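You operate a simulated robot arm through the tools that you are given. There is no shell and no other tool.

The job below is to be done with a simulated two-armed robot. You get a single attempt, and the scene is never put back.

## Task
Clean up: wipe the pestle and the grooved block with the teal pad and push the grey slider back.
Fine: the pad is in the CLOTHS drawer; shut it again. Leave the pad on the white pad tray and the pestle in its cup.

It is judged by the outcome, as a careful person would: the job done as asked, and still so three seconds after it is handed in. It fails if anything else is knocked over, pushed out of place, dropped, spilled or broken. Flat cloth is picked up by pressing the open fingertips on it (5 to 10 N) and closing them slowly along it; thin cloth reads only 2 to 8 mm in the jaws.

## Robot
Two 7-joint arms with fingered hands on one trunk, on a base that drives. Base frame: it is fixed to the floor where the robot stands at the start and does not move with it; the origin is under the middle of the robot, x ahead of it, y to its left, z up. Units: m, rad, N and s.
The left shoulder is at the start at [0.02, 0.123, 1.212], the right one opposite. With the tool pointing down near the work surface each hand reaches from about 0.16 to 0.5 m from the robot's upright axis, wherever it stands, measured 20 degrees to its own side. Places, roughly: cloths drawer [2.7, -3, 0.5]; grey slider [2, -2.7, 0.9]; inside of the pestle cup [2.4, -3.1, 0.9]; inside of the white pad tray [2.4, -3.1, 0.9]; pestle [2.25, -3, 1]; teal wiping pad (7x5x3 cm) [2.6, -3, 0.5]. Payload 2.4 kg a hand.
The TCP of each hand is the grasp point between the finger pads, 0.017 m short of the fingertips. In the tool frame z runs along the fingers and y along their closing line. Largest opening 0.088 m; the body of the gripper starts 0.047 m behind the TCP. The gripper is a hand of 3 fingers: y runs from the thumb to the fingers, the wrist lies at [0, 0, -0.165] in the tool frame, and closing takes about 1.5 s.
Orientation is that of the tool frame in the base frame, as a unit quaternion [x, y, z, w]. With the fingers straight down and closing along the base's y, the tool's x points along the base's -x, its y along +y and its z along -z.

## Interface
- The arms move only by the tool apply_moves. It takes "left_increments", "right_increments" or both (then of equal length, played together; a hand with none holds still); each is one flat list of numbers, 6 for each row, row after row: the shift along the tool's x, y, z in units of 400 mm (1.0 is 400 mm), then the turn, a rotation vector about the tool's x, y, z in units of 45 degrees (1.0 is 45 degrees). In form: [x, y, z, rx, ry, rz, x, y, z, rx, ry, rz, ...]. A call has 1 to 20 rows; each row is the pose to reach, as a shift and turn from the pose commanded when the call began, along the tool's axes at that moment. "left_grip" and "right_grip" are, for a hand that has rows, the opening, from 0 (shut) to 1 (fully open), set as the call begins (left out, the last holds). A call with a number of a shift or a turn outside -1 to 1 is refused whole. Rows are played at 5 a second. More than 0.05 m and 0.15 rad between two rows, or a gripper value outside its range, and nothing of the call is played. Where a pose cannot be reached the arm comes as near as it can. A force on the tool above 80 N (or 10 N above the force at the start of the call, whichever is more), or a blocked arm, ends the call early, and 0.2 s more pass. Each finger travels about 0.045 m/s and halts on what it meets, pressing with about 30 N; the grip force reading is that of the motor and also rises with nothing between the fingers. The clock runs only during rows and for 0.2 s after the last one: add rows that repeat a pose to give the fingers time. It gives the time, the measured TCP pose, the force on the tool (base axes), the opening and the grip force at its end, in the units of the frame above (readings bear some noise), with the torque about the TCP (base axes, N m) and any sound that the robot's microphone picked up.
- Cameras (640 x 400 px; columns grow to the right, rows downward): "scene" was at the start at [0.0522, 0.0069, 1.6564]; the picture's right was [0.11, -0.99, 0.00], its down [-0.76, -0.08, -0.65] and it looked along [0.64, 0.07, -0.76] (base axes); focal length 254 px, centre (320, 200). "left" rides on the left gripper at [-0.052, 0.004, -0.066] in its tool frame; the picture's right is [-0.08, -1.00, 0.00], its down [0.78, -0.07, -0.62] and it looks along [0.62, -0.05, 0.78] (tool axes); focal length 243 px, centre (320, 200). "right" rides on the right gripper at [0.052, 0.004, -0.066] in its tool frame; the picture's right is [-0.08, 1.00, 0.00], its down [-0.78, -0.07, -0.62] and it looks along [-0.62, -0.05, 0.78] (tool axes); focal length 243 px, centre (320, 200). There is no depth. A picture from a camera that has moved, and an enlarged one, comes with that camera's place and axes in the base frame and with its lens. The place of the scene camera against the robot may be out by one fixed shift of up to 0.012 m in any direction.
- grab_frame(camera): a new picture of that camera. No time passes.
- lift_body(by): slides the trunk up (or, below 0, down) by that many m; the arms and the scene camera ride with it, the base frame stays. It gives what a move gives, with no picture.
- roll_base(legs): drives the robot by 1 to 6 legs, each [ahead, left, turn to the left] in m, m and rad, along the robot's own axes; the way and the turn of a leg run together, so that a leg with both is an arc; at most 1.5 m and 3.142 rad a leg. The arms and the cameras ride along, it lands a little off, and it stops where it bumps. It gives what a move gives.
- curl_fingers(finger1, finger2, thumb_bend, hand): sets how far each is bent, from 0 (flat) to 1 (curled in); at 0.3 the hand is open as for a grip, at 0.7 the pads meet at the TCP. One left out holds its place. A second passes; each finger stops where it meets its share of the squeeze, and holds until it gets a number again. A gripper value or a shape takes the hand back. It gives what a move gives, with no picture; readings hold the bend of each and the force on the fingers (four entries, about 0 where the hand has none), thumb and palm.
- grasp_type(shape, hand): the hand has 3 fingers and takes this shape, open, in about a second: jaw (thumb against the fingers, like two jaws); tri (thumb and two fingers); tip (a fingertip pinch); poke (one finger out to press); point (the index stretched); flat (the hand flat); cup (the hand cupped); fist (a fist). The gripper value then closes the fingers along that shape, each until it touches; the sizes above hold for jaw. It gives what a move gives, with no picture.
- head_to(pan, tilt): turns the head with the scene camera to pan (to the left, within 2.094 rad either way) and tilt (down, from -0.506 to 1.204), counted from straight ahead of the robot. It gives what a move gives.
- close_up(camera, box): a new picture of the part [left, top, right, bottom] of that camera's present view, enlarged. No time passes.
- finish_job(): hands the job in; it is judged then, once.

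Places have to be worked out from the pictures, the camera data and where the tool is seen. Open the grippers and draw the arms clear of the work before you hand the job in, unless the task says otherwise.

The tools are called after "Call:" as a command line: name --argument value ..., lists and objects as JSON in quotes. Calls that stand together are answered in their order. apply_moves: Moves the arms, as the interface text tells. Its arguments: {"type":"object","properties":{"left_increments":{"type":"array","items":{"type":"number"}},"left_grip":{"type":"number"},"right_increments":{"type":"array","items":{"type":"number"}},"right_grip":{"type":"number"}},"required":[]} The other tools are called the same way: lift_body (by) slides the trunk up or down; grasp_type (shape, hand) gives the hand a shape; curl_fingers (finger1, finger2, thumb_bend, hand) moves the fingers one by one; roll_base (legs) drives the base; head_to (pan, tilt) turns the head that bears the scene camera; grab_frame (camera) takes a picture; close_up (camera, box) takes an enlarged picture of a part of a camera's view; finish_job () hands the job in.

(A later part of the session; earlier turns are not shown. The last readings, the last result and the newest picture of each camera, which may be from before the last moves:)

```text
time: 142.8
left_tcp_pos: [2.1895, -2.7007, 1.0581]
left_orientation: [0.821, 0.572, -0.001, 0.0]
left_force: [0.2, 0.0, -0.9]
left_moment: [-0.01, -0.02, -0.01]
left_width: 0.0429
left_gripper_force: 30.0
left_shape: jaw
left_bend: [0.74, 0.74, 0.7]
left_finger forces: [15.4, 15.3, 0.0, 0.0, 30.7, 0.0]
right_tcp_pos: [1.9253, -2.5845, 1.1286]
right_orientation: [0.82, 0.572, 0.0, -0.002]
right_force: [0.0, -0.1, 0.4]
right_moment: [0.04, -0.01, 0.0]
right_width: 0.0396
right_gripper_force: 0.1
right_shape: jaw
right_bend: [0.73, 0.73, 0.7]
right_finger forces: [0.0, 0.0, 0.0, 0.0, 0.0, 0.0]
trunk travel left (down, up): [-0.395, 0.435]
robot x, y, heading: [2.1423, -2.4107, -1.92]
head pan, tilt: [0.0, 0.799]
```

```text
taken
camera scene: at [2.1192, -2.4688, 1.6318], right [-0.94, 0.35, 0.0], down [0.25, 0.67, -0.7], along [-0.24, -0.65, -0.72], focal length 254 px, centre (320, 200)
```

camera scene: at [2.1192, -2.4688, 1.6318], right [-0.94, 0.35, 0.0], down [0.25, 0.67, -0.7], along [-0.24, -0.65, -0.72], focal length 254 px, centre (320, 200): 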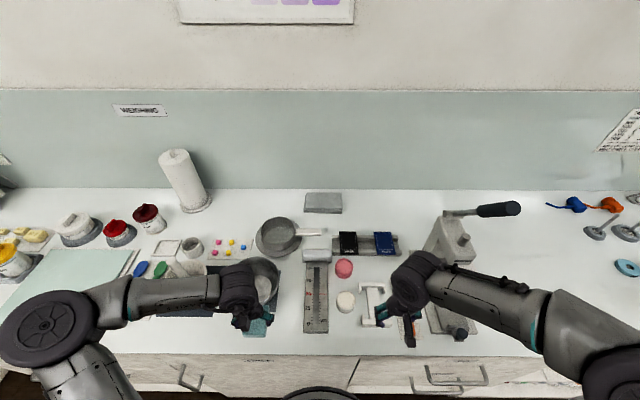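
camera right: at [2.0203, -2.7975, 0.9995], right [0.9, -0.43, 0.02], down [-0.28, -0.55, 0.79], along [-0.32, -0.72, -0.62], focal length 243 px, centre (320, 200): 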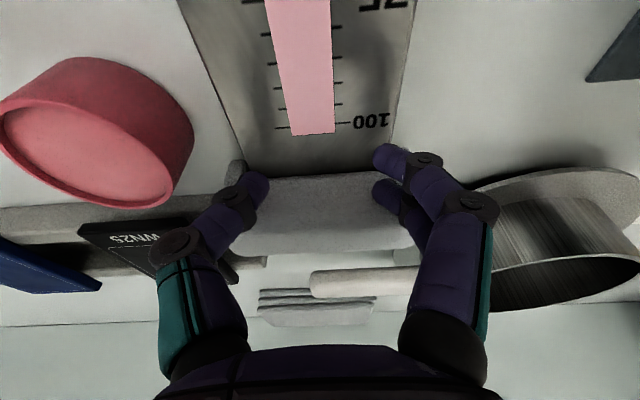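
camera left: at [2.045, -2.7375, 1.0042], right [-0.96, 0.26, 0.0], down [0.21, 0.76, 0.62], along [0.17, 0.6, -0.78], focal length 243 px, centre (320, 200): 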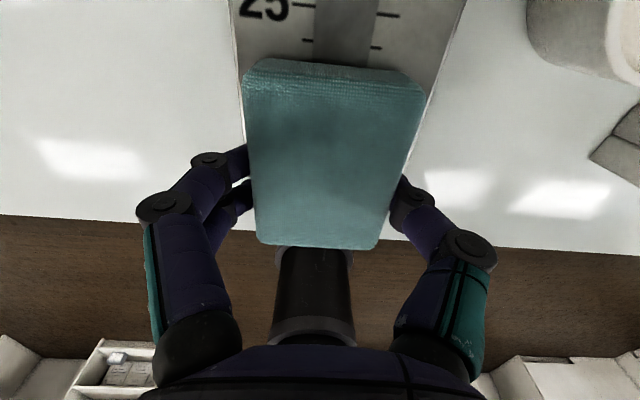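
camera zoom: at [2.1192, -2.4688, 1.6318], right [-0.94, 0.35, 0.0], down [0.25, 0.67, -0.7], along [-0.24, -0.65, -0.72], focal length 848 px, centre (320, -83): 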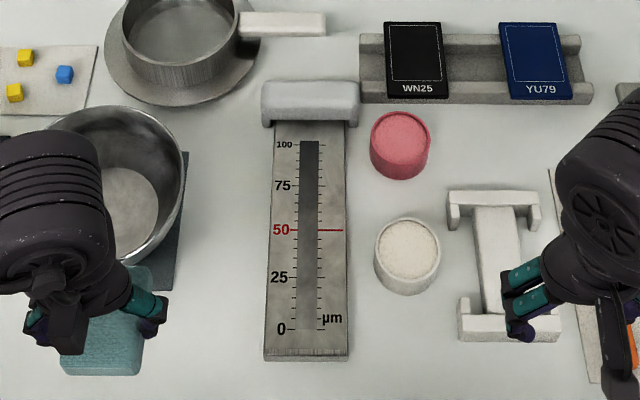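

The block is spotless and the slider is at the back; the cups and holder are where they were. Next is the pestle: I back off, move 0.48 m left and raise the trunk a little.

Call:
roll_base --legs '[[-0.2, 0, 0], [0, 0.48, 0]]'

Call:
lift_body --by 0.08

Call:
grab_frame --camera "scene"

```text
time: 146.8
left_tcp_pos: [2.7102, -2.6731, 1.058]
left_orientation: [0.82, 0.572, 0.001, -0.001]
left_force: [-0.4, 0.4, -0.2]
left_moment: [0.0, 0.0, 0.01]
left_width: 0.0427
left_gripper_force: 29.7
left_shape: jaw
left_bend: [0.74, 0.74, 0.7]
left_finger forces: [15.3, 15.3, 0.0, 0.0, 30.7, 0.1]
right_tcp_pos: [2.4472, -2.5587, 1.1274]
right_orientation: [0.82, 0.573, 0.0, -0.001]
right_force: [1.2, 0.3, -0.1]
right_moment: [-0.03, -0.02, 0.0]
right_width: 0.0394
right_gripper_force: 0.1
right_shape: jaw
right_bend: [0.73, 0.73, 0.7]
right_finger forces: [0.0, 0.0, 0.1, 0.1, 0.1, 0.0]
trunk travel left (down, up): [-0.395, 0.435]
robot x, y, heading: [2.6629, -2.3824, -1.916]
head pan, tilt: [0.0, 0.799]
```

```text
time: 148.0
left_tcp_pos: [2.7099, -2.6725, 1.1386]
left_orientation: [0.821, 0.572, 0.0, 0.0]
left_force: [0.1, 0.4, -0.4]
left_moment: [-0.03, 0.02, 0.0]
left_width: 0.043
left_gripper_force: 29.7
left_shape: jaw
left_bend: [0.74, 0.74, 0.7]
left_finger forces: [15.4, 15.3, 0.0, 0.1, 30.7, 0.0]
right_tcp_pos: [2.4469, -2.5574, 1.2078]
right_orientation: [0.82, 0.573, 0.001, -0.001]
right_force: [-0.2, 0.8, 0.0]
right_moment: [-0.02, 0.01, 0.01]
right_width: 0.0396
right_gripper_force: 0.0
right_shape: jaw
right_bend: [0.73, 0.73, 0.7]
right_finger forces: [0.0, 0.0, 0.0, 0.0, 0.0, 0.0]
trunk travel left (down, up): [-0.475, 0.355]
robot x, y, heading: [2.6661, -2.3801, -1.919]
head pan, tilt: [0.0, 0.799]
```

```text
taken
camera scene: at [2.6392, -2.4417, 1.7117], right [-0.94, 0.34, 0.0], down [0.25, 0.67, -0.7], along [-0.24, -0.65, -0.72], focal length 254 px, centre (320, 200)
```

scene: 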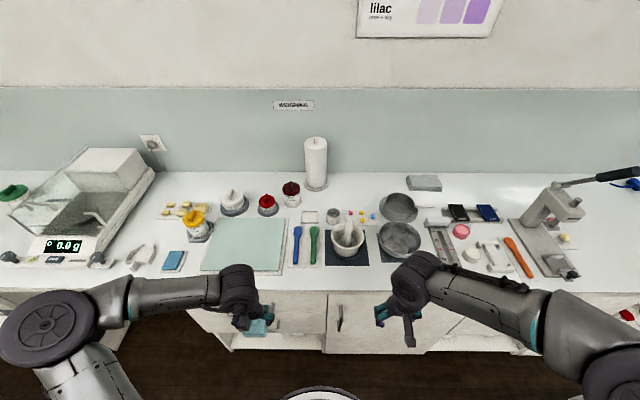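

I drive forward to work distance at the mortar and look closely at the pestle, cup and tray.

Call:
roll_base --legs '[[0.19, 0, -0.004]]'

Call:
grab_frame --camera "right"

Call:
close_up --camera "scene" --box '[270, 205, 430, 305]'

```text
time: 149.6
left_tcp_pos: [2.6417, -2.8565, 1.1386]
left_orientation: [0.82, 0.572, 0.001, 0.0]
left_force: [0.9, -1.0, -0.1]
left_moment: [-0.01, -0.01, 0.0]
left_width: 0.0427
left_gripper_force: 30.7
left_shape: jaw
left_bend: [0.74, 0.74, 0.7]
left_finger forces: [15.4, 15.3, 0.0, 0.0, 30.7, 0.1]
right_tcp_pos: [2.3796, -2.7424, 1.2072]
right_orientation: [0.82, 0.573, 0.0, 0.0]
right_force: [0.6, -1.1, 0.6]
right_moment: [0.01, -0.02, 0.0]
right_width: 0.0394
right_gripper_force: 0.0
right_shape: jaw
right_bend: [0.73, 0.73, 0.7]
right_finger forces: [0.0, 0.1, 0.1, 0.1, 0.0, 0.0]
trunk travel left (down, up): [-0.475, 0.355]
robot x, y, heading: [2.5996, -2.5692, -1.922]
head pan, tilt: [0.0, 0.799]
```

```text
taken
camera right: at [2.4009, -2.6948, 1.272], right [0.91, -0.42, 0.0], down [-0.33, -0.71, 0.62], along [-0.26, -0.56, -0.78], focal length 243 px, centre (320, 200)
```

right: 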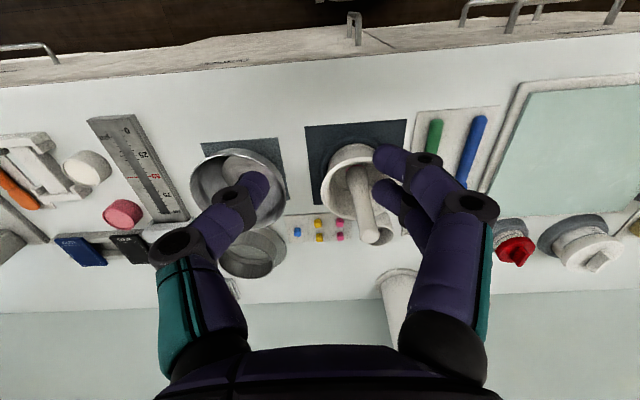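

```text
4.00 times, centred on (350, 255) of scene
camera zoom: at [2.5717, -2.626, 1.7117], right [-0.94, 0.34, 0.0], down [0.25, 0.67, -0.7], along [-0.24, -0.65, -0.72], focal length 1017 px, centre (200, -20)
```

zoom: 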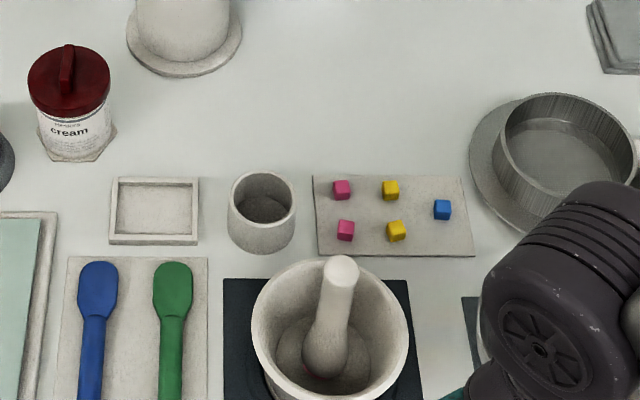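

Pestle top is measured by both cameras at f ≈ 1.932, s ≈ 3.227, z ≈ 1.05; it leans about 8° away from me. I open the right hand and bring it above the pestle.

Call:
apply_moves --right_increments '[-0.07, 0.02, 0, 0, 0, 0, -0.15, 0.04, 0.02, 0, 0, 0, -0.23, 0.06, 0.04, 0, 0, 0, -0.31, 0.08, 0.07, 0, 0, 0, -0.38, 0.1, 0.1, 0, 0, 0, -0.44, 0.12, 0.12, 0, 0, 0]' --right_grip 1.0

Call:
grab_frame --camera "right"

Call:
close_up --camera "scene" --box '[290, 215, 418, 295]'

```text
time: 151.0
left_tcp_pos: [2.6421, -2.8568, 1.1383]
left_orientation: [0.82, 0.572, 0.0, 0.001]
left_force: [-0.1, 0.1, -0.3]
left_moment: [0.01, 0.04, 0.0]
left_width: 0.0427
left_gripper_force: 30.1
left_shape: jaw
left_bend: [0.74, 0.74, 0.7]
left_finger forces: [15.4, 15.3, 0.0, 0.0, 30.7, 0.1]
right_tcp_pos: [2.362, -2.9222, 1.1579]
right_orientation: [0.82, 0.572, 0.0, 0.0]
right_force: [-0.2, 0.9, 0.3]
right_moment: [-0.02, -0.01, 0.01]
right_width: 0.088
right_gripper_force: 0.1
right_shape: jaw
right_bend: [0.3, 0.3, 0.3]
right_finger forces: [0.0, 0.0, 0.0, 0.1, 0.0, 0.1]
trunk travel left (down, up): [-0.475, 0.355]
robot x, y, heading: [2.5972, -2.5696, -1.921]
head pan, tilt: [0.0, 0.799]
```

```text
taken
camera right: at [2.3837, -2.8756, 1.2231], right [0.91, -0.42, 0.0], down [-0.33, -0.71, 0.62], along [-0.26, -0.56, -0.78], focal length 243 px, centre (320, 200)
```

right: 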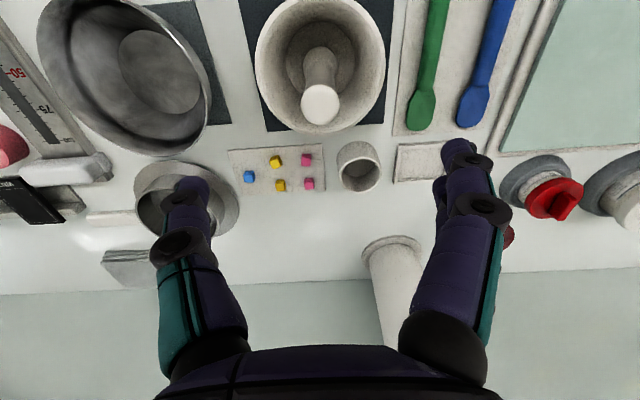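

```text
5.00 times, centred on (354, 255) of scene
camera zoom: at [2.5722, -2.6254, 1.7117], right [-0.94, 0.34, 0.0], down [0.25, 0.67, -0.7], along [-0.24, -0.65, -0.72], focal length 1272 px, centre (150, -75)
```

zoom: 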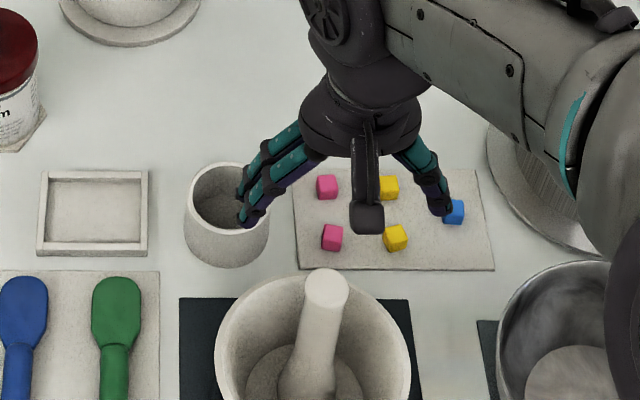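

The pestle's top is directly under the TCP. I lower the open hand around it to TCP z ≈ 1.02.

Call:
apply_moves --right_increments '[0, 0, 0.08, 0, 0, 0, 0.003, 0, 0.16, 0, 0, 0, 0.006, 0, 0.24, 0, 0, 0, 0.01, 0, 0.3, 0, 0, 0, 0.01, 0, 0.345, 0, 0, 0]' --right_grip 1.0

Call:
grab_frame --camera "right"

Call:
close_up --camera "scene" --box '[290, 215, 418, 295]'

```text
time: 152.2
left_tcp_pos: [2.641, -2.8566, 1.1391]
left_orientation: [0.82, 0.573, 0.0, 0.0]
left_force: [-0.2, 0.0, -0.7]
left_moment: [0.03, 0.01, 0.0]
left_width: 0.0426
left_gripper_force: 30.1
left_shape: jaw
left_bend: [0.74, 0.74, 0.7]
left_finger forces: [15.4, 15.3, 0.1, 0.0, 30.7, 0.0]
right_tcp_pos: [2.3646, -2.9192, 1.0219]
right_orientation: [0.82, 0.573, 0.001, -0.001]
right_force: [-0.1, 0.2, -0.5]
right_moment: [-0.01, -0.02, 0.02]
right_width: 0.088
right_gripper_force: 0.0
right_shape: jaw
right_bend: [0.3, 0.3, 0.3]
right_finger forces: [0.0, 0.0, 0.1, 0.0, 0.0, 0.1]
trunk travel left (down, up): [-0.475, 0.355]
robot x, y, heading: [2.5968, -2.567, -1.918]
head pan, tilt: [0.0, 0.799]
```

```text
taken
camera right: at [2.3864, -2.8722, 1.0858], right [0.91, -0.42, 0.0], down [-0.33, -0.71, 0.62], along [-0.26, -0.56, -0.78], focal length 243 px, centre (320, 200)
```

right: 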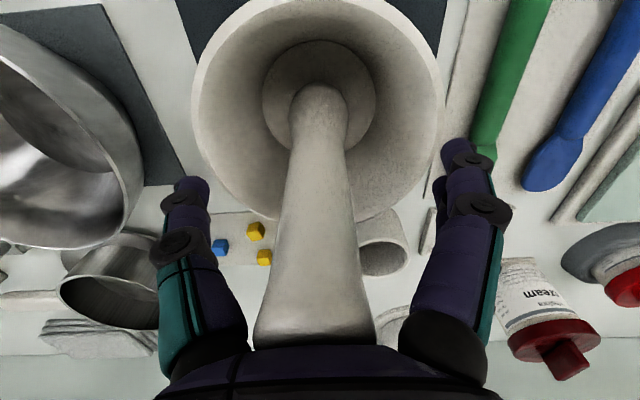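

```text
5.00 times, centred on (354, 255) of scene
camera zoom: at [2.5722, -2.6249, 1.7117], right [-0.94, 0.34, 0.0], down [0.25, 0.67, -0.7], along [-0.24, -0.65, -0.72], focal length 1272 px, centre (150, -75)
```

zoom: 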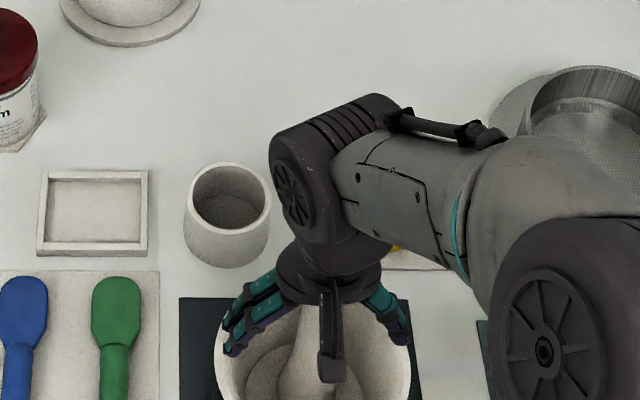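

The pestle is centred between thumb and fingers. I close the right hand on it.

Call:
apply_moves --right_increments '[0, 0, 0, 0, 0, 0, 0, 0, 0, 0, 0, 0, 0, 0, 0, 0, 0, 0, 0, 0, 0, 0, 0, 0, 0, 0, 0, 0, 0, 0, 0, 0, 0, 0, 0, 0, 0, 0, 0, 0, 0, 0, 0, 0, 0, 0, 0, 0]' --right_grip 0.0

Call:
grab_frame --camera "right"

```text
time: 154.0
left_tcp_pos: [2.6425, -2.8566, 1.138]
left_orientation: [0.82, 0.573, 0.0, 0.0]
left_force: [-0.7, -0.2, 0.8]
left_moment: [-0.02, 0.0, 0.04]
left_width: 0.0424
left_gripper_force: 30.1
left_shape: jaw
left_bend: [0.74, 0.74, 0.7]
left_finger forces: [15.3, 15.3, 0.0, 0.0, 30.8, 0.1]
right_tcp_pos: [2.3642, -2.9195, 1.022]
right_orientation: [0.82, 0.573, 0.001, -0.001]
right_force: [-0.3, 0.7, 0.8]
right_moment: [0.0, 0.02, -0.01]
right_width: 0.0155
right_gripper_force: 30.0
right_shape: jaw
right_bend: [0.72, 0.73, 0.7]
right_finger forces: [12.3, 14.9, 0.1, 0.0, 26.2, 0.1]
trunk travel left (down, up): [-0.475, 0.355]
robot x, y, heading: [2.5959, -2.5646, -1.923]
head pan, tilt: [0.0, 0.799]
```

```text
taken
camera right: at [2.3864, -2.8722, 1.0862], right [0.91, -0.42, 0.0], down [-0.33, -0.71, 0.62], along [-0.26, -0.56, -0.78], focal length 243 px, centre (320, 200)
```

right: 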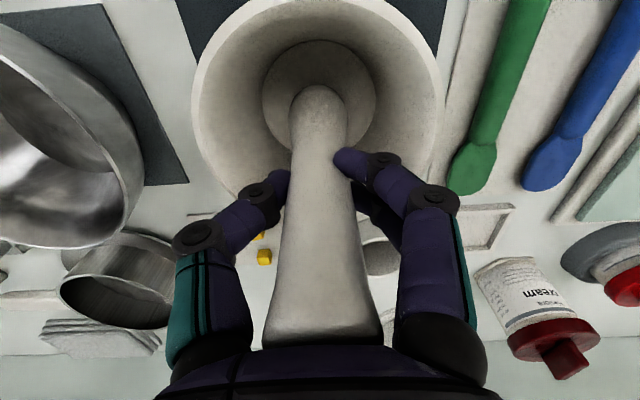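

A firm three-point grip. I lift the pestle straight up out of the mortar.

Call:
apply_moves --right_increments '[0, 0, -0.03, 0, 0, 0, 0, 0, -0.08, 0, 0, 0, 0, 0, -0.15, 0, 0, 0, 0, 0, -0.22, 0, 0, 0, 0, 0, -0.29, 0, 0, 0, 0, 0, -0.36, 0, 0, 0]' --right_grip 0.0

Call:
grab_frame --camera "right"

Call:
grab_frame --camera "scene"

Call:
close_up --camera "scene" --box '[290, 215, 418, 295]'

```text
time: 155.4
left_tcp_pos: [2.6426, -2.8555, 1.1394]
left_orientation: [0.82, 0.573, 0.0, 0.0]
left_force: [0.3, 1.0, 0.6]
left_moment: [0.02, 0.02, -0.02]
left_width: 0.0427
left_gripper_force: 30.0
left_shape: jaw
left_bend: [0.74, 0.74, 0.7]
left_finger forces: [15.3, 15.2, 0.1, 0.0, 30.7, 0.0]
right_tcp_pos: [2.3651, -2.9184, 1.1658]
right_orientation: [0.82, 0.572, 0.001, -0.001]
right_force: [-0.4, -0.4, -1.7]
right_moment: [-0.02, 0.0, 0.0]
right_width: 0.0154
right_gripper_force: 30.6
right_shape: jaw
right_bend: [0.72, 0.73, 0.7]
right_finger forces: [12.8, 15.3, 0.1, 0.0, 26.2, 0.1]
trunk travel left (down, up): [-0.475, 0.355]
robot x, y, heading: [2.598, -2.5659, -1.924]
head pan, tilt: [0.0, 0.799]
```

```text
taken
camera right: at [2.3875, -2.8717, 1.2299], right [0.91, -0.42, 0.0], down [-0.33, -0.71, 0.62], along [-0.26, -0.56, -0.78], focal length 243 px, centre (320, 200)
```

right: 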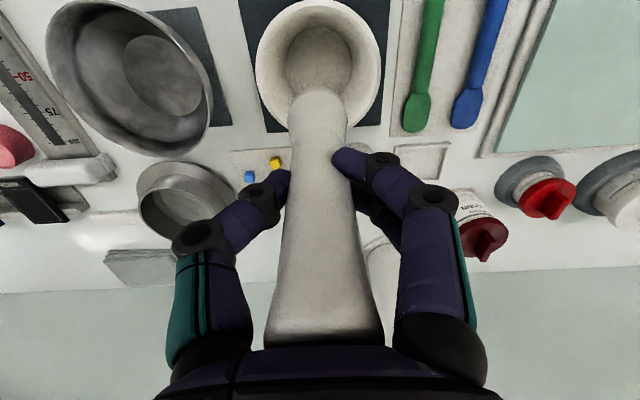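

```text
taken
camera scene: at [2.5723, -2.6245, 1.7118], right [-0.94, 0.34, 0.0], down [0.25, 0.67, -0.7], along [-0.24, -0.65, -0.72], focal length 254 px, centre (320, 200)
```

scene: 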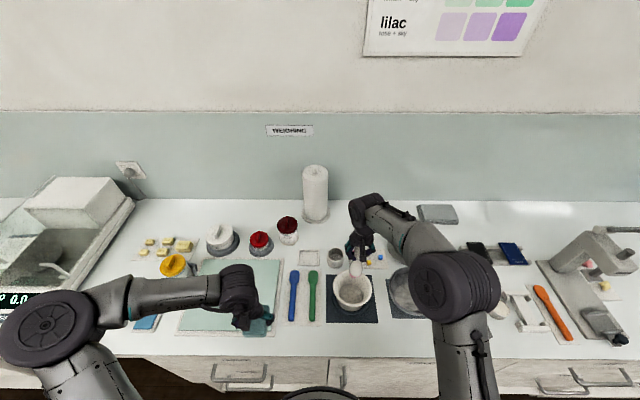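

```text
5.00 times, centred on (354, 255) of scene
camera zoom: at [2.5723, -2.6245, 1.7118], right [-0.94, 0.34, 0.0], down [0.25, 0.67, -0.7], along [-0.24, -0.65, -0.72], focal length 1272 px, centre (150, -75)
```

zoom: 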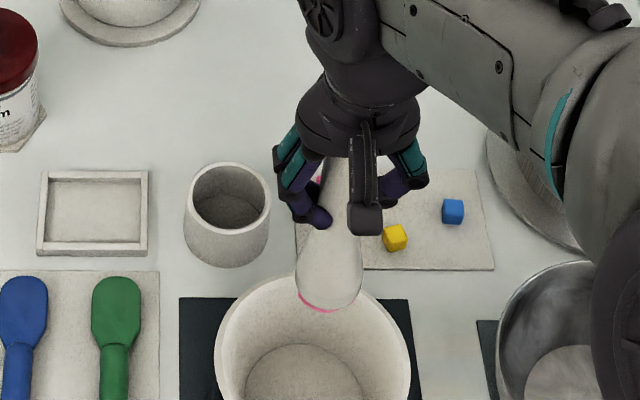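

The pestle is out of the mortar, and I can see pink residue around the bottom of its head. I bring it back over the free bench edge while starting to turn the left hand, so that the pad can face the pestle sideways.

Call:
apply_moves --left_increments '[0, 0, 0, 0, 0, -0.143, 0, 0, 0, 0, 0, -0.286, 0, 0, 0, 0, 0, -0.429, 0, 0, 0, 0, 0, -0.571, 0, 0, 0, 0, 0, -0.714, 0, 0, 0, 0, 0, -0.857, 0, 0, 0, 0, 0, -1.0]' --right_increments '[0, 0, -0.04, 0, 0, 0, 0.04, 0.01, -0.07, 0, 0, 0, 0.1, 0.02, -0.09, 0, 0, 0, 0.15, 0.04, -0.09, 0, 0, 0, 0.2, 0.06, -0.09, 0, 0, 0, 0.26, 0.075, -0.09, 0, 0, 0, 0.31, 0.085, -0.09, 0, 0, 0]' --left_grip 0.42 --right_grip 0.0

Call:
apply_moves --left_increments '[0, 0, 0, 0, 0, -0.143, 0, 0, 0, 0, 0, -0.286, 0, 0, 0, 0, 0, -0.429, 0, 0, 0, 0, 0, -0.571, 0, 0, 0, 0, 0, -0.714, 0, 0, 0, 0, 0, -0.857, 0, 0, 0, 0, 0, -1.0]' --left_grip 0.42

Call:
grab_frame --camera "scene"

Call:
grab_frame --camera "left"

```text
time: 157.0
left_tcp_pos: [2.6426, -2.8551, 1.1383]
left_orientation: [0.538, 0.843, 0.001, 0.0]
left_force: [0.0, -0.1, 0.2]
left_moment: [0.02, 0.02, 0.02]
left_width: 0.0427
left_gripper_force: 30.3
left_shape: jaw
left_bend: [0.74, 0.74, 0.7]
left_finger forces: [15.4, 15.3, 0.1, 0.1, 30.7, 0.0]
right_tcp_pos: [2.4406, -2.8144, 1.2027]
right_orientation: [0.82, 0.572, -0.001, 0.0]
right_force: [0.1, 0.6, -0.6]
right_moment: [0.05, 0.03, 0.0]
right_width: 0.0155
right_gripper_force: 30.2
right_shape: jaw
right_bend: [0.73, 0.73, 0.7]
right_finger forces: [13.3, 15.5, 0.1, 0.0, 26.1, 0.0]
trunk travel left (down, up): [-0.475, 0.355]
robot x, y, heading: [2.6021, -2.5646, -1.923]
head pan, tilt: [0.0, 0.799]
```

```text
time: 158.6
left_tcp_pos: [2.6431, -2.8566, 1.1388]
left_orientation: [0.173, 0.985, 0.0, 0.0]
left_force: [-0.3, 0.1, 1.0]
left_moment: [0.03, 0.02, -0.02]
left_width: 0.0426
left_gripper_force: 30.1
left_shape: jaw
left_bend: [0.74, 0.74, 0.7]
left_finger forces: [15.4, 15.4, 0.0, 0.0, 30.7, 0.0]
right_tcp_pos: [2.4399, -2.8142, 1.2027]
right_orientation: [0.82, 0.572, 0.001, -0.001]
right_force: [-0.5, 0.3, -2.5]
right_moment: [-0.02, 0.0, -0.02]
right_width: 0.0155
right_gripper_force: 30.3
right_shape: jaw
right_bend: [0.73, 0.73, 0.7]
right_finger forces: [13.1, 15.4, 0.0, 0.1, 26.2, 0.0]
trunk travel left (down, up): [-0.475, 0.355]
robot x, y, heading: [2.6015, -2.5681, -1.919]
head pan, tilt: [0.0, 0.799]
```

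```text
taken
camera scene: at [2.5722, -2.6246, 1.7118], right [-0.94, 0.34, 0.0], down [0.25, 0.67, -0.7], along [-0.24, -0.65, -0.72], focal length 254 px, centre (320, 200)
```

scene: 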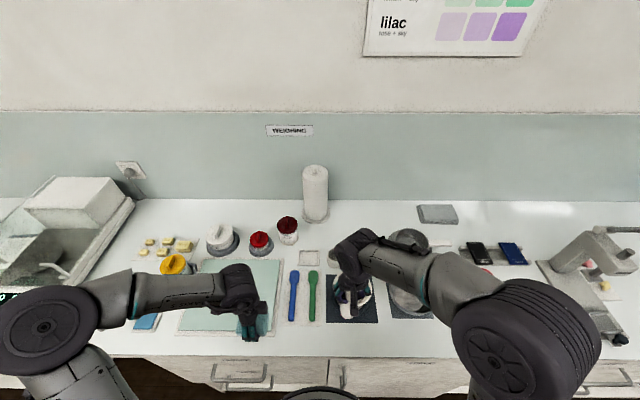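

```text
taken
camera left: at [2.694, -2.8707, 1.2053], right [-0.26, -0.97, 0.0], down [-0.76, 0.2, 0.62], along [-0.6, 0.16, -0.78], focal length 243 px, centre (320, 200)
```

left: 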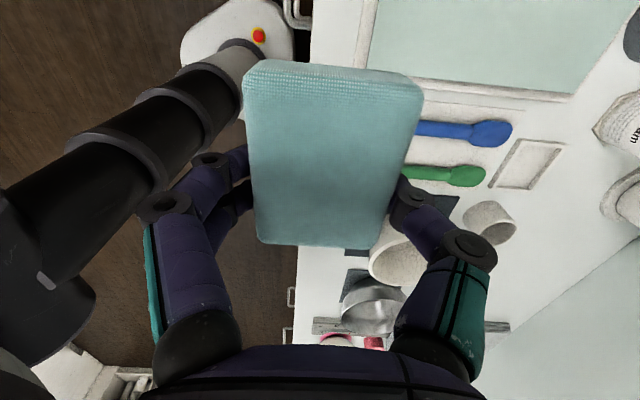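

Both objects are stable in the hands. I rotate the left hand so its fingers point right, turning the pad's face toward the pestle.

Call:
apply_moves --left_increments '[0, 0, 0, 0, 0.143, 0, 0, 0, 0, 0, 0.286, 0, 0, 0, 0, 0, 0.429, 0, 0, 0, 0, 0, 0.571, 0, 0, 0, 0, 0, 0.714, 0, 0, 0, 0, 0, 0.857, 0, 0, 0, 0, 0, 1.0, 0]' --left_grip 0.42

Call:
apply_moves --left_increments '[0, 0, 0, 0, 0.143, 0, 0, 0, 0, 0, 0.286, 0, 0, 0, 0, 0, 0.429, 0, 0, 0, 0, 0, 0.571, 0, 0, 0, 0, 0, 0.714, 0, 0, 0, 0, 0, 0.857, 0, 0, 0, 0, 0, 1.0, 0]' --left_grip 0.42

Call:
grab_frame --camera "scene"

Call:
grab_frame --camera "left"

```text
time: 160.2
left_tcp_pos: [2.6437, -2.8566, 1.1385]
left_orientation: [0.161, 0.909, 0.067, -0.377]
left_force: [-0.4, 0.0, -0.8]
left_moment: [0.01, 0.03, -0.03]
left_width: 0.0428
left_gripper_force: 29.9
left_shape: jaw
left_bend: [0.74, 0.74, 0.7]
left_finger forces: [15.3, 15.3, 0.0, 0.1, 30.7, 0.0]
right_tcp_pos: [2.4408, -2.8139, 1.2017]
right_orientation: [0.82, 0.572, 0.001, -0.001]
right_force: [-0.7, 0.2, -1.0]
right_moment: [0.01, -0.02, -0.01]
right_width: 0.0155
right_gripper_force: 29.8
right_shape: jaw
right_bend: [0.73, 0.73, 0.7]
right_finger forces: [13.2, 15.4, 0.0, 0.0, 26.1, 0.0]
trunk travel left (down, up): [-0.475, 0.355]
robot x, y, heading: [2.5948, -2.5667, -1.923]
head pan, tilt: [0.0, 0.799]
```

```text
time: 161.8
left_tcp_pos: [2.6436, -2.8564, 1.1386]
left_orientation: [-0.125, -0.696, -0.123, 0.697]
left_force: [0.1, -0.2, -0.1]
left_moment: [0.0, -0.01, 0.03]
left_width: 0.0427
left_gripper_force: 29.7
left_shape: jaw
left_bend: [0.74, 0.74, 0.7]
left_finger forces: [15.4, 15.1, 0.0, 0.0, 30.5, 0.0]
right_tcp_pos: [2.4407, -2.8136, 1.2018]
right_orientation: [0.82, 0.572, -0.001, -0.001]
right_force: [0.1, -0.5, -1.2]
right_moment: [0.0, 0.04, -0.01]
right_width: 0.0151
right_gripper_force: 30.1
right_shape: jaw
right_bend: [0.73, 0.73, 0.7]
right_finger forces: [13.3, 15.5, 0.1, 0.0, 26.1, 0.1]
trunk travel left (down, up): [-0.475, 0.355]
robot x, y, heading: [2.5995, -2.5698, -1.925]
head pan, tilt: [0.0, 0.799]
```

```text
taken
camera scene: at [2.5733, -2.6241, 1.7117], right [-0.94, 0.34, 0.0], down [0.25, 0.67, -0.7], along [-0.24, -0.65, -0.72], focal length 254 px, centre (320, 200)
```

scene: 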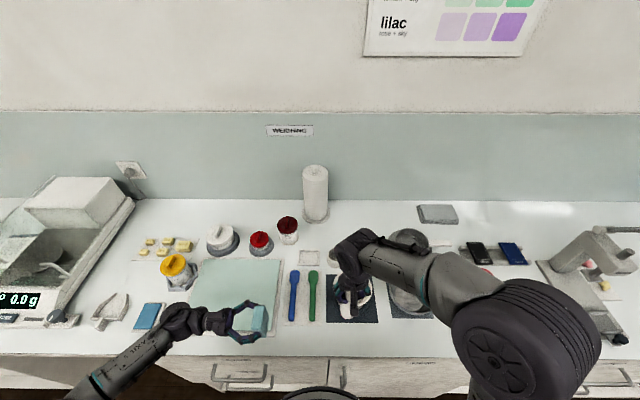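

```text
taken
camera left: at [2.7074, -2.8759, 1.087], right [-0.34, -0.94, -0.08], down [0.56, -0.27, 0.78], along [-0.75, 0.22, 0.62], focal length 243 px, centre (320, 200)
```

left: 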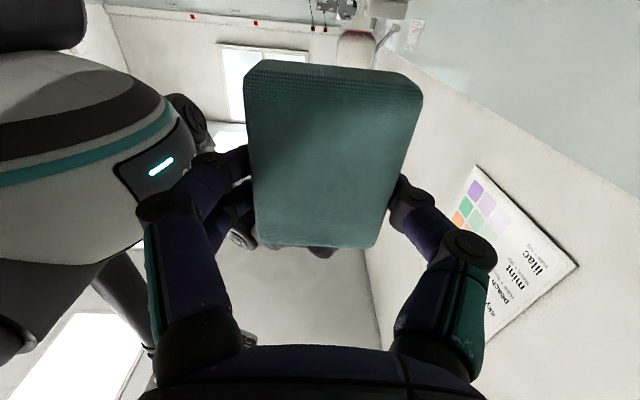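

The pad's face now points right toward the pestle. I move the left hand to about 6 cm beside the pestle head, at its height.

Call:
apply_moves --left_increments '[-0.015, -0.02, 0.07, 0, 0, 0, -0.03, -0.04, 0.14, 0, 0, 0, -0.05, -0.05, 0.21, 0, 0, 0, -0.06, -0.05, 0.225, 0, 0, 0]' --left_grip 0.42

Call:
close_up --camera "scene" --box '[220, 220, 400, 345]'

Call:
grab_frame --camera "left"

Call:
grab_frame --camera "right"

```text
time: 162.8
left_tcp_pos: [2.55, -2.8432, 1.1145]
left_orientation: [0.123, 0.697, 0.123, -0.696]
left_force: [-0.4, 0.0, -0.5]
left_moment: [-0.02, 0.01, 0.0]
left_width: 0.0432
left_gripper_force: 29.6
left_shape: jaw
left_bend: [0.74, 0.74, 0.7]
left_finger forces: [15.3, 15.2, 0.0, 0.1, 30.5, 0.0]
right_tcp_pos: [2.4396, -2.8126, 1.2027]
right_orientation: [0.82, 0.572, 0.001, 0.0]
right_force: [0.6, 0.2, -2.0]
right_moment: [0.0, -0.01, 0.0]
right_width: 0.0152
right_gripper_force: 29.5
right_shape: jaw
right_bend: [0.73, 0.73, 0.7]
right_finger forces: [13.1, 15.5, 0.1, 0.0, 26.1, 0.0]
trunk travel left (down, up): [-0.475, 0.355]
robot x, y, heading: [2.5969, -2.5666, -1.927]
head pan, tilt: [0.0, 0.799]
```

```text
3.20 times, centred on (310, 282) of scene
camera zoom: at [2.5726, -2.6245, 1.7118], right [-0.94, 0.34, 0.0], down [0.25, 0.67, -0.7], along [-0.24, -0.65, -0.72], focal length 814 px, centre (352, -64)
```

zoom: 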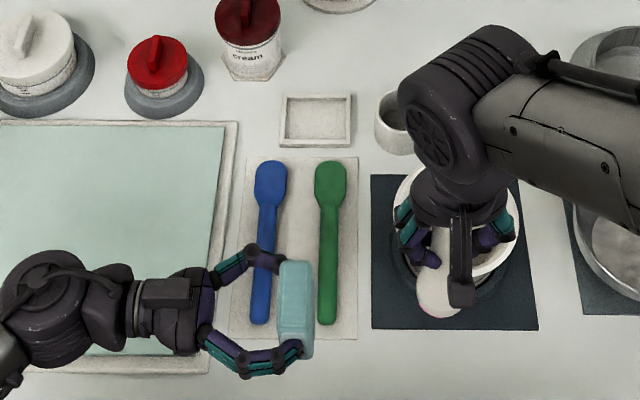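

```text
taken
camera left: at [2.6152, -2.8624, 1.0632], right [-0.34, -0.94, -0.08], down [0.56, -0.28, 0.78], along [-0.75, 0.22, 0.62], focal length 243 px, centre (320, 200)
```

left: 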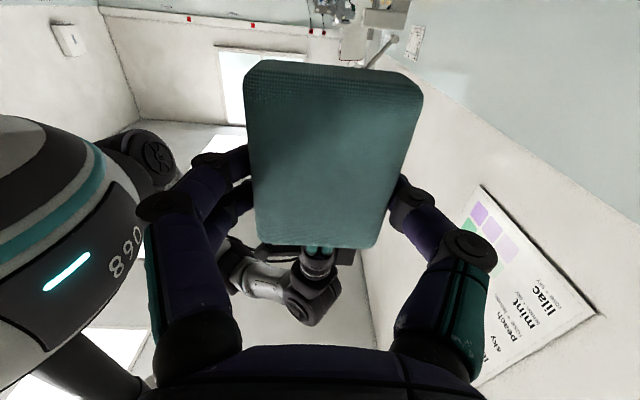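

```text
taken
camera right: at [2.4623, -2.7669, 1.2667], right [0.91, -0.42, 0.0], down [-0.33, -0.71, 0.62], along [-0.26, -0.56, -0.78], focal length 243 px, centre (320, 200)
```

right: 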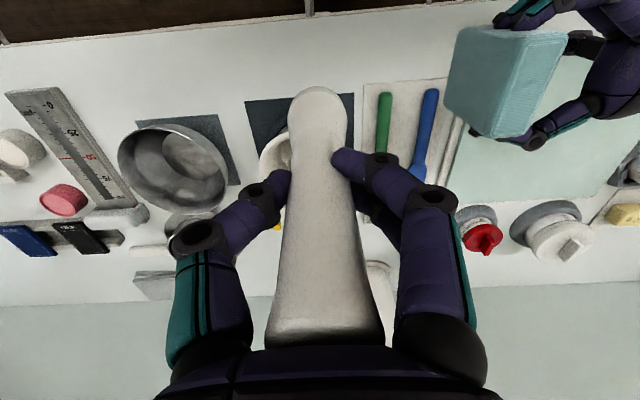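

The pad faces the pestle head squarely (f ≈ 1.79 for both), with about 5.5 cm between them. I close in 4.5 cm and then feel for contact in small steps.

Call:
apply_moves --left_increments '[0, 0, 0.04, 0, 0, 0, 0, 0, 0.08, 0, 0, 0, 0, 0, 0.112, 0, 0, 0]' --left_grip 0.42

Call:
apply_moves --left_increments '[0, 0, 0.006, 0, 0, 0, 0, 0, 0.012, 0, 0, 0]' --left_grip 0.42

Call:
apply_moves --left_increments '[0, 0, 0.006, 0, 0, 0, 0, 0, 0.01, 0, 0, 0]' --left_grip 0.42

Call:
close_up --camera "scene" --box '[270, 250, 398, 330]'

```text
time: 163.6
left_tcp_pos: [2.5094, -2.8277, 1.1159]
left_orientation: [0.122, 0.697, 0.123, -0.696]
left_force: [0.1, -1.0, -0.9]
left_moment: [0.0, 0.01, 0.0]
left_width: 0.0427
left_gripper_force: 30.1
left_shape: jaw
left_bend: [0.74, 0.74, 0.7]
left_finger forces: [15.3, 15.1, 0.1, 0.1, 30.5, 0.0]
right_tcp_pos: [2.4399, -2.8138, 1.2026]
right_orientation: [0.82, 0.572, 0.0, 0.0]
right_force: [-0.1, -0.5, -1.1]
right_moment: [-0.02, 0.0, 0.01]
right_width: 0.0154
right_gripper_force: 30.3
right_shape: jaw
right_bend: [0.73, 0.73, 0.7]
right_finger forces: [13.1, 15.5, 0.0, 0.0, 26.1, 0.1]
trunk travel left (down, up): [-0.475, 0.355]
robot x, y, heading: [2.5962, -2.5632, -1.921]
head pan, tilt: [0.0, 0.799]
```

```text
time: 164.2
left_tcp_pos: [2.5064, -2.8262, 1.1149]
left_orientation: [-0.123, -0.696, -0.123, 0.696]
left_force: [0.6, 0.1, 0.0]
left_moment: [0.0, -0.01, -0.02]
left_width: 0.043
left_gripper_force: 30.0
left_shape: jaw
left_bend: [0.74, 0.74, 0.7]
left_finger forces: [15.3, 15.1, 0.0, 0.0, 30.5, 0.1]
right_tcp_pos: [2.4415, -2.8138, 1.2018]
right_orientation: [0.82, 0.572, 0.001, -0.001]
right_force: [-0.9, 0.6, -2.3]
right_moment: [0.0, 0.0, 0.03]
right_width: 0.0153
right_gripper_force: 30.0
right_shape: jaw
right_bend: [0.73, 0.73, 0.7]
right_finger forces: [13.1, 15.5, 0.1, 0.0, 26.2, 0.0]
trunk travel left (down, up): [-0.475, 0.355]
robot x, y, heading: [2.5998, -2.5654, -1.925]
head pan, tilt: [0.0, 0.799]
```

```text
time: 164.8
left_tcp_pos: [2.5004, -2.8256, 1.1151]
left_orientation: [-0.125, -0.696, -0.124, 0.696]
left_force: [0.4, 0.1, -1.2]
left_moment: [-0.01, 0.0, -0.04]
left_width: 0.0429
left_gripper_force: 29.9
left_shape: jaw
left_bend: [0.74, 0.74, 0.7]
left_finger forces: [15.3, 15.2, 0.0, 0.0, 30.5, 0.1]
right_tcp_pos: [2.4398, -2.8139, 1.2038]
right_orientation: [0.82, 0.572, 0.0, -0.001]
right_force: [0.6, 0.9, -1.2]
right_moment: [-0.02, 0.02, 0.0]
right_width: 0.0151
right_gripper_force: 30.2
right_shape: jaw
right_bend: [0.73, 0.73, 0.7]
right_finger forces: [13.0, 15.5, 0.0, 0.1, 26.1, 0.0]
trunk travel left (down, up): [-0.475, 0.355]
robot x, y, heading: [2.6015, -2.5653, -1.924]
head pan, tilt: [0.0, 0.799]
```

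```text
5.00 times, centred on (334, 290) of scene
camera zoom: at [2.5722, -2.6247, 1.7117], right [-0.94, 0.34, 0.0], down [0.25, 0.67, -0.7], along [-0.24, -0.65, -0.72], focal length 1272 px, centre (250, -250)
```

zoom: 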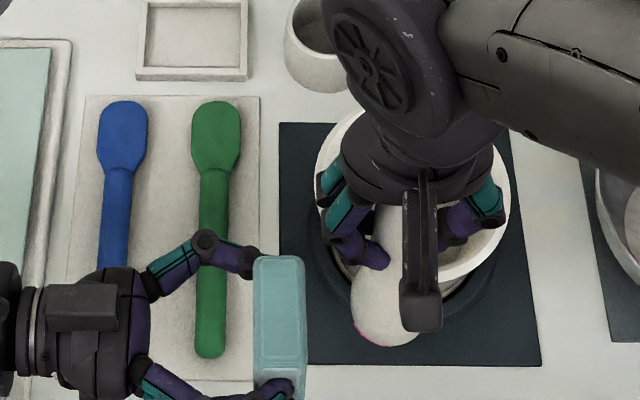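

About 2 cm still separates pad and pestle head. I close in further: 1.5 cm, then small steps.

Call:
apply_moves --left_increments '[0, 0, 0.02, 0, 0, 0, 0, 0, 0.038, 0, 0, 0]' --left_grip 0.42

Call:
apply_moves --left_increments '[0, 0, 0.005, 0, 0, 0, 0, 0, 0.01, 0, 0, 0]' --left_grip 0.42

Call:
apply_moves --left_increments '[0, 0, 0.005, 0, 0, 0, 0, 0, 0.007, 0, 0, 0]' --left_grip 0.42

Call:
close_up --camera "scene" --box '[270, 250, 398, 330]'

```text
time: 165.4
left_tcp_pos: [2.486, -2.8199, 1.1134]
left_orientation: [0.123, 0.697, 0.123, -0.696]
left_force: [0.4, -0.4, -0.3]
left_moment: [0.0, 0.02, 0.0]
left_width: 0.0426
left_gripper_force: 30.4
left_shape: jaw
left_bend: [0.74, 0.74, 0.7]
left_finger forces: [15.3, 15.1, 0.1, 0.1, 30.5, 0.0]
right_tcp_pos: [2.4397, -2.8158, 1.2019]
right_orientation: [0.82, 0.573, 0.001, 0.0]
right_force: [0.6, 0.2, -2.3]
right_moment: [-0.02, -0.03, -0.04]
right_width: 0.0152
right_gripper_force: 30.0
right_shape: jaw
right_bend: [0.73, 0.73, 0.7]
right_finger forces: [13.2, 15.4, 0.1, 0.0, 26.1, 0.0]
trunk travel left (down, up): [-0.475, 0.355]
robot x, y, heading: [2.5975, -2.5664, -1.919]
head pan, tilt: [0.0, 0.799]
```

```text
time: 166.0
left_tcp_pos: [2.4836, -2.8173, 1.1159]
left_orientation: [-0.124, -0.696, -0.124, 0.697]
left_force: [-1.1, 0.1, 0.4]
left_moment: [0.01, -0.02, -0.01]
left_width: 0.0427
left_gripper_force: 30.0
left_shape: jaw
left_bend: [0.74, 0.74, 0.7]
left_finger forces: [15.3, 15.1, 0.0, 0.1, 30.4, 0.0]
right_tcp_pos: [2.4414, -2.8142, 1.2025]
right_orientation: [0.82, 0.572, 0.001, 0.0]
right_force: [0.0, -0.1, -1.6]
right_moment: [0.02, 0.0, -0.03]
right_width: 0.0154
right_gripper_force: 30.5
right_shape: jaw
right_bend: [0.73, 0.73, 0.7]
right_finger forces: [13.1, 15.5, 0.0, 0.0, 26.1, 0.0]
trunk travel left (down, up): [-0.475, 0.355]
robot x, y, heading: [2.6013, -2.5645, -1.922]
head pan, tilt: [0.0, 0.799]
```

```text
time: 166.6
left_tcp_pos: [2.4807, -2.8183, 1.1151]
left_orientation: [-0.123, -0.696, -0.123, 0.696]
left_force: [0.4, -0.1, -0.7]
left_moment: [0.01, 0.01, 0.0]
left_width: 0.0427
left_gripper_force: 30.4
left_shape: jaw
left_bend: [0.74, 0.74, 0.7]
left_finger forces: [15.4, 15.1, 0.0, 0.1, 30.5, 0.0]
right_tcp_pos: [2.4399, -2.8151, 1.2011]
right_orientation: [0.82, 0.572, 0.001, 0.0]
right_force: [-0.8, -0.1, -0.9]
right_moment: [0.04, 0.03, 0.02]
right_width: 0.0152
right_gripper_force: 30.0
right_shape: jaw
right_bend: [0.72, 0.73, 0.7]
right_finger forces: [13.1, 15.5, 0.1, 0.0, 26.4, 0.1]
trunk travel left (down, up): [-0.475, 0.355]
robot x, y, heading: [2.596, -2.5619, -1.921]
head pan, tilt: [0.0, 0.799]
```

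```text
5.00 times, centred on (334, 290) of scene
camera zoom: at [2.5723, -2.6246, 1.7118], right [-0.94, 0.34, 0.0], down [0.25, 0.67, -0.7], along [-0.24, -0.65, -0.72], focal length 1272 px, centre (250, -250)
```

zoom: 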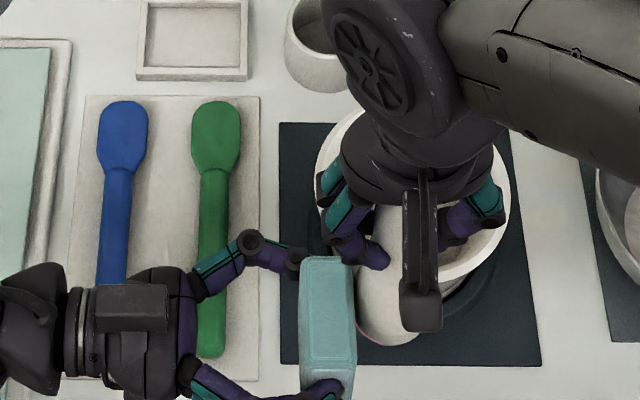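

The pad is just meeting the pestle head. I press in a little further to get a few newtons.

Call:
apply_moves --left_increments '[0, 0, 0.004, 0, 0, 0, 0, 0, 0.008, 0, 0, 0]' --left_grip 0.42

```text
time: 167.2
left_tcp_pos: [2.4777, -2.8162, 1.1133]
left_orientation: [-0.123, -0.696, -0.123, 0.696]
left_force: [1.4, -0.5, -1.2]
left_moment: [0.03, 0.03, 0.03]
left_width: 0.0425
left_gripper_force: 30.1
left_shape: jaw
left_bend: [0.74, 0.74, 0.7]
left_finger forces: [15.3, 15.1, 0.0, 0.0, 30.5, 0.1]
right_tcp_pos: [2.4393, -2.8138, 1.2024]
right_orientation: [0.82, 0.572, 0.001, -0.002]
right_force: [-2.0, 1.2, -1.0]
right_moment: [0.08, 0.15, 0.01]
right_width: 0.0155
right_gripper_force: 30.7
right_shape: jaw
right_bend: [0.72, 0.73, 0.7]
right_finger forces: [13.3, 15.9, 0.0, 0.1, 28.5, 0.0]
trunk travel left (down, up): [-0.475, 0.355]
robot x, y, heading: [2.6006, -2.5661, -1.923]
head pan, tilt: [0.0, 0.799]
```

Light contact (about 2 N). I press 2 mm more and rub up and down and to and fro over the head.

Call:
apply_moves --left_increments '[0, 0, 0.007, 0, 0, 0, 0.02, 0, 0.007, 0, 0, 0, 0.04, 0, 0.007, 0, 0, 0, 0.02, 0, 0.007, 0, 0, 0, 0, 0, 0.007, 0, 0, 0, -0.02, 0, 0.007, 0, 0, 0, -0.04, 0, 0.007, 0, 0, 0, -0.02, 0, 0.007, 0, 0, 0, 0, 0, 0.007, 0, 0, 0, 0, 0.025, 0.007, 0, 0, 0, 0, 0.04, 0.007, 0, 0, 0, 0, 0.02, 0.007, 0, 0, 0, 0, 0, 0.007, 0, 0, 0, 0, -0.02, 0.007, 0, 0, 0, 0, -0.04, 0.007, 0, 0, 0, 0, -0.02, 0.007, 0, 0, 0, 0, 0, 0.007, 0, 0, 0]' --left_grip 0.42

Call:
close_up --camera "scene" --box '[270, 250, 398, 330]'

Call:
grab_frame --camera "right"

```text
time: 170.8
left_tcp_pos: [2.4749, -2.8162, 1.1139]
left_orientation: [-0.123, -0.696, -0.123, 0.697]
left_force: [1.2, -2.4, -0.6]
left_moment: [0.03, 0.02, 0.07]
left_width: 0.0431
left_gripper_force: 29.8
left_shape: jaw
left_bend: [0.73, 0.73, 0.7]
left_finger forces: [14.3, 14.7, 0.0, 0.0, 30.6, 0.0]
right_tcp_pos: [2.4404, -2.8144, 1.2022]
right_orientation: [0.82, 0.572, 0.001, 0.0]
right_force: [-0.4, 3.2, -1.4]
right_moment: [0.19, 0.13, 0.01]
right_width: 0.0149
right_gripper_force: 29.9
right_shape: jaw
right_bend: [0.72, 0.72, 0.7]
right_finger forces: [16.2, 17.0, 0.0, 0.0, 29.6, 0.0]
trunk travel left (down, up): [-0.475, 0.355]
robot x, y, heading: [2.5997, -2.5673, -1.919]
head pan, tilt: [0.0, 0.799]
```

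```text
5.00 times, centred on (334, 290) of scene
camera zoom: at [2.5722, -2.6246, 1.7118], right [-0.94, 0.34, 0.0], down [0.25, 0.67, -0.7], along [-0.24, -0.65, -0.72], focal length 1272 px, centre (250, -250)
```

zoom: 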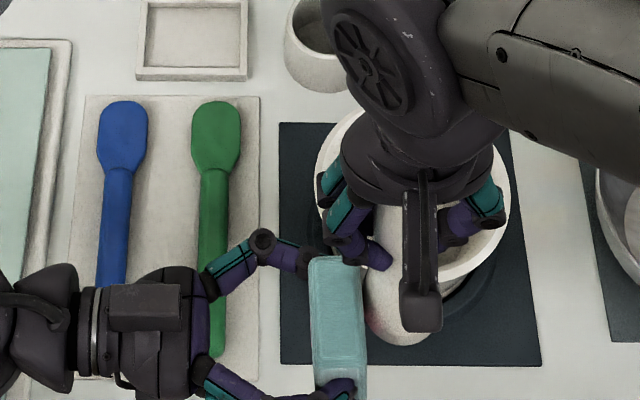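

```text
taken
camera right: at [2.4621, -2.7669, 1.2667], right [0.91, -0.42, 0.0], down [-0.33, -0.71, 0.62], along [-0.26, -0.56, -0.78], focal length 243 px, centre (320, 200)
```

right: 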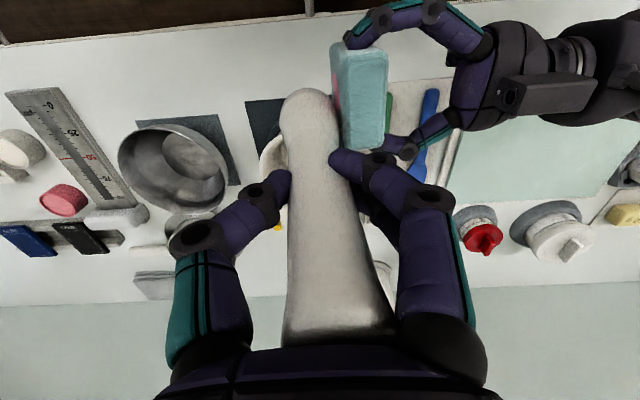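

The pad has picked up pink and the residue on the pestle looks fainter. I back the pad off 4 cm to inspect the head.

Call:
apply_moves --left_increments '[0, 0, -0.03, 0, 0, 0, 0, 0, -0.08, 0, 0, 0, 0, 0, -0.12, 0, 0, 0]' --left_grip 0.42

Call:
close_up --camera "scene" --box '[310, 260, 390, 310]'

Call:
close_up --camera "right" --box '[260, 60, 420, 160]'

```text
time: 171.6
left_tcp_pos: [2.5199, -2.8328, 1.1146]
left_orientation: [0.123, 0.696, 0.123, -0.696]
left_force: [0.2, -0.2, -0.3]
left_moment: [0.01, 0.0, -0.01]
left_width: 0.043
left_gripper_force: 30.7
left_shape: jaw
left_bend: [0.73, 0.73, 0.7]
left_finger forces: [14.6, 15.2, 0.0, 0.1, 29.9, 0.0]
right_tcp_pos: [2.4396, -2.8134, 1.2021]
right_orientation: [0.82, 0.572, 0.001, -0.001]
right_force: [0.1, 0.5, -1.2]
right_moment: [-0.04, -0.03, 0.01]
right_width: 0.0148
right_gripper_force: 30.3
right_shape: jaw
right_bend: [0.72, 0.72, 0.7]
right_finger forces: [15.2, 16.5, 0.0, 0.0, 27.8, 0.1]
trunk travel left (down, up): [-0.475, 0.355]
robot x, y, heading: [2.5988, -2.5656, -1.925]
head pan, tilt: [0.0, 0.799]
```

```text
8.00 times, centred on (350, 285) of scene
camera zoom: at [2.5725, -2.6246, 1.7118], right [-0.94, 0.34, 0.0], down [0.25, 0.67, -0.7], along [-0.24, -0.65, -0.72], focal length 2035 px, centre (80, -480)
```

zoom: 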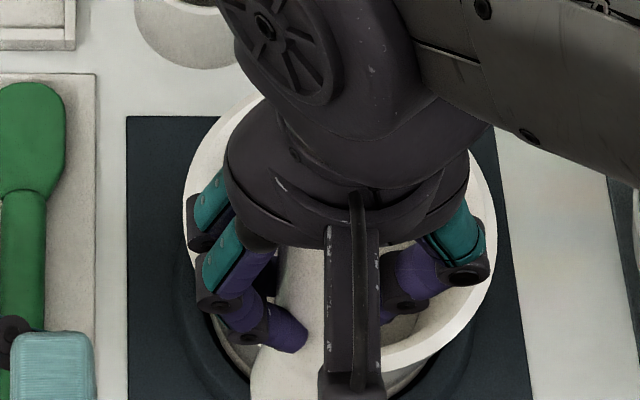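

```text
4.00 times, centred on (340, 110) of right
camera zoom: at [2.4623, -2.767, 1.2667], right [0.91, -0.42, 0.0], down [-0.33, -0.71, 0.62], along [-0.26, -0.56, -0.78], focal length 970 px, centre (240, 560)
```

zoom: 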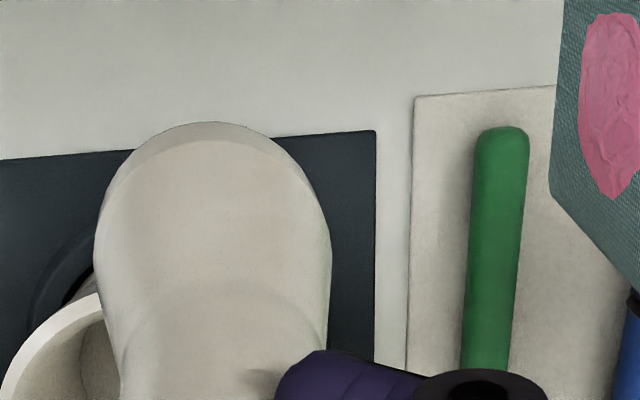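

The pad shows a pink blotch it has taken up. I look at the lower end of the pestle from the scene and left cameras.

Call:
close_up --camera "scene" --box '[310, 285, 390, 335]'

Call:
grab_frame --camera "left"

```text
8.00 times, centred on (350, 310) of scene
camera zoom: at [2.5725, -2.6246, 1.7118], right [-0.94, 0.34, 0.0], down [0.25, 0.67, -0.7], along [-0.24, -0.65, -0.72], focal length 2035 px, centre (80, -680)
```

zoom: 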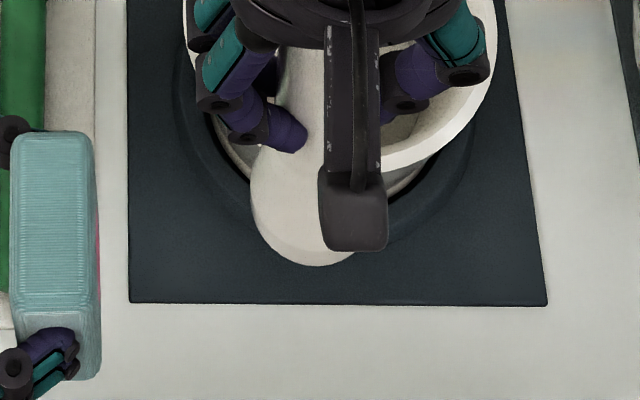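

```text
taken
camera left: at [2.5837, -2.8513, 1.0621], right [-0.34, -0.94, -0.09], down [0.56, -0.28, 0.78], along [-0.75, 0.22, 0.62], focal length 243 px, centre (320, 200)
```

left: 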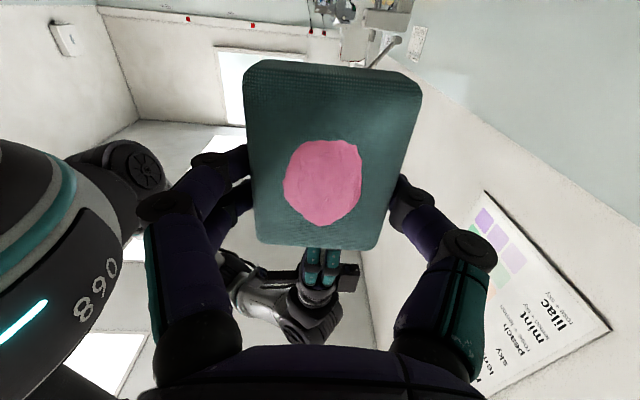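

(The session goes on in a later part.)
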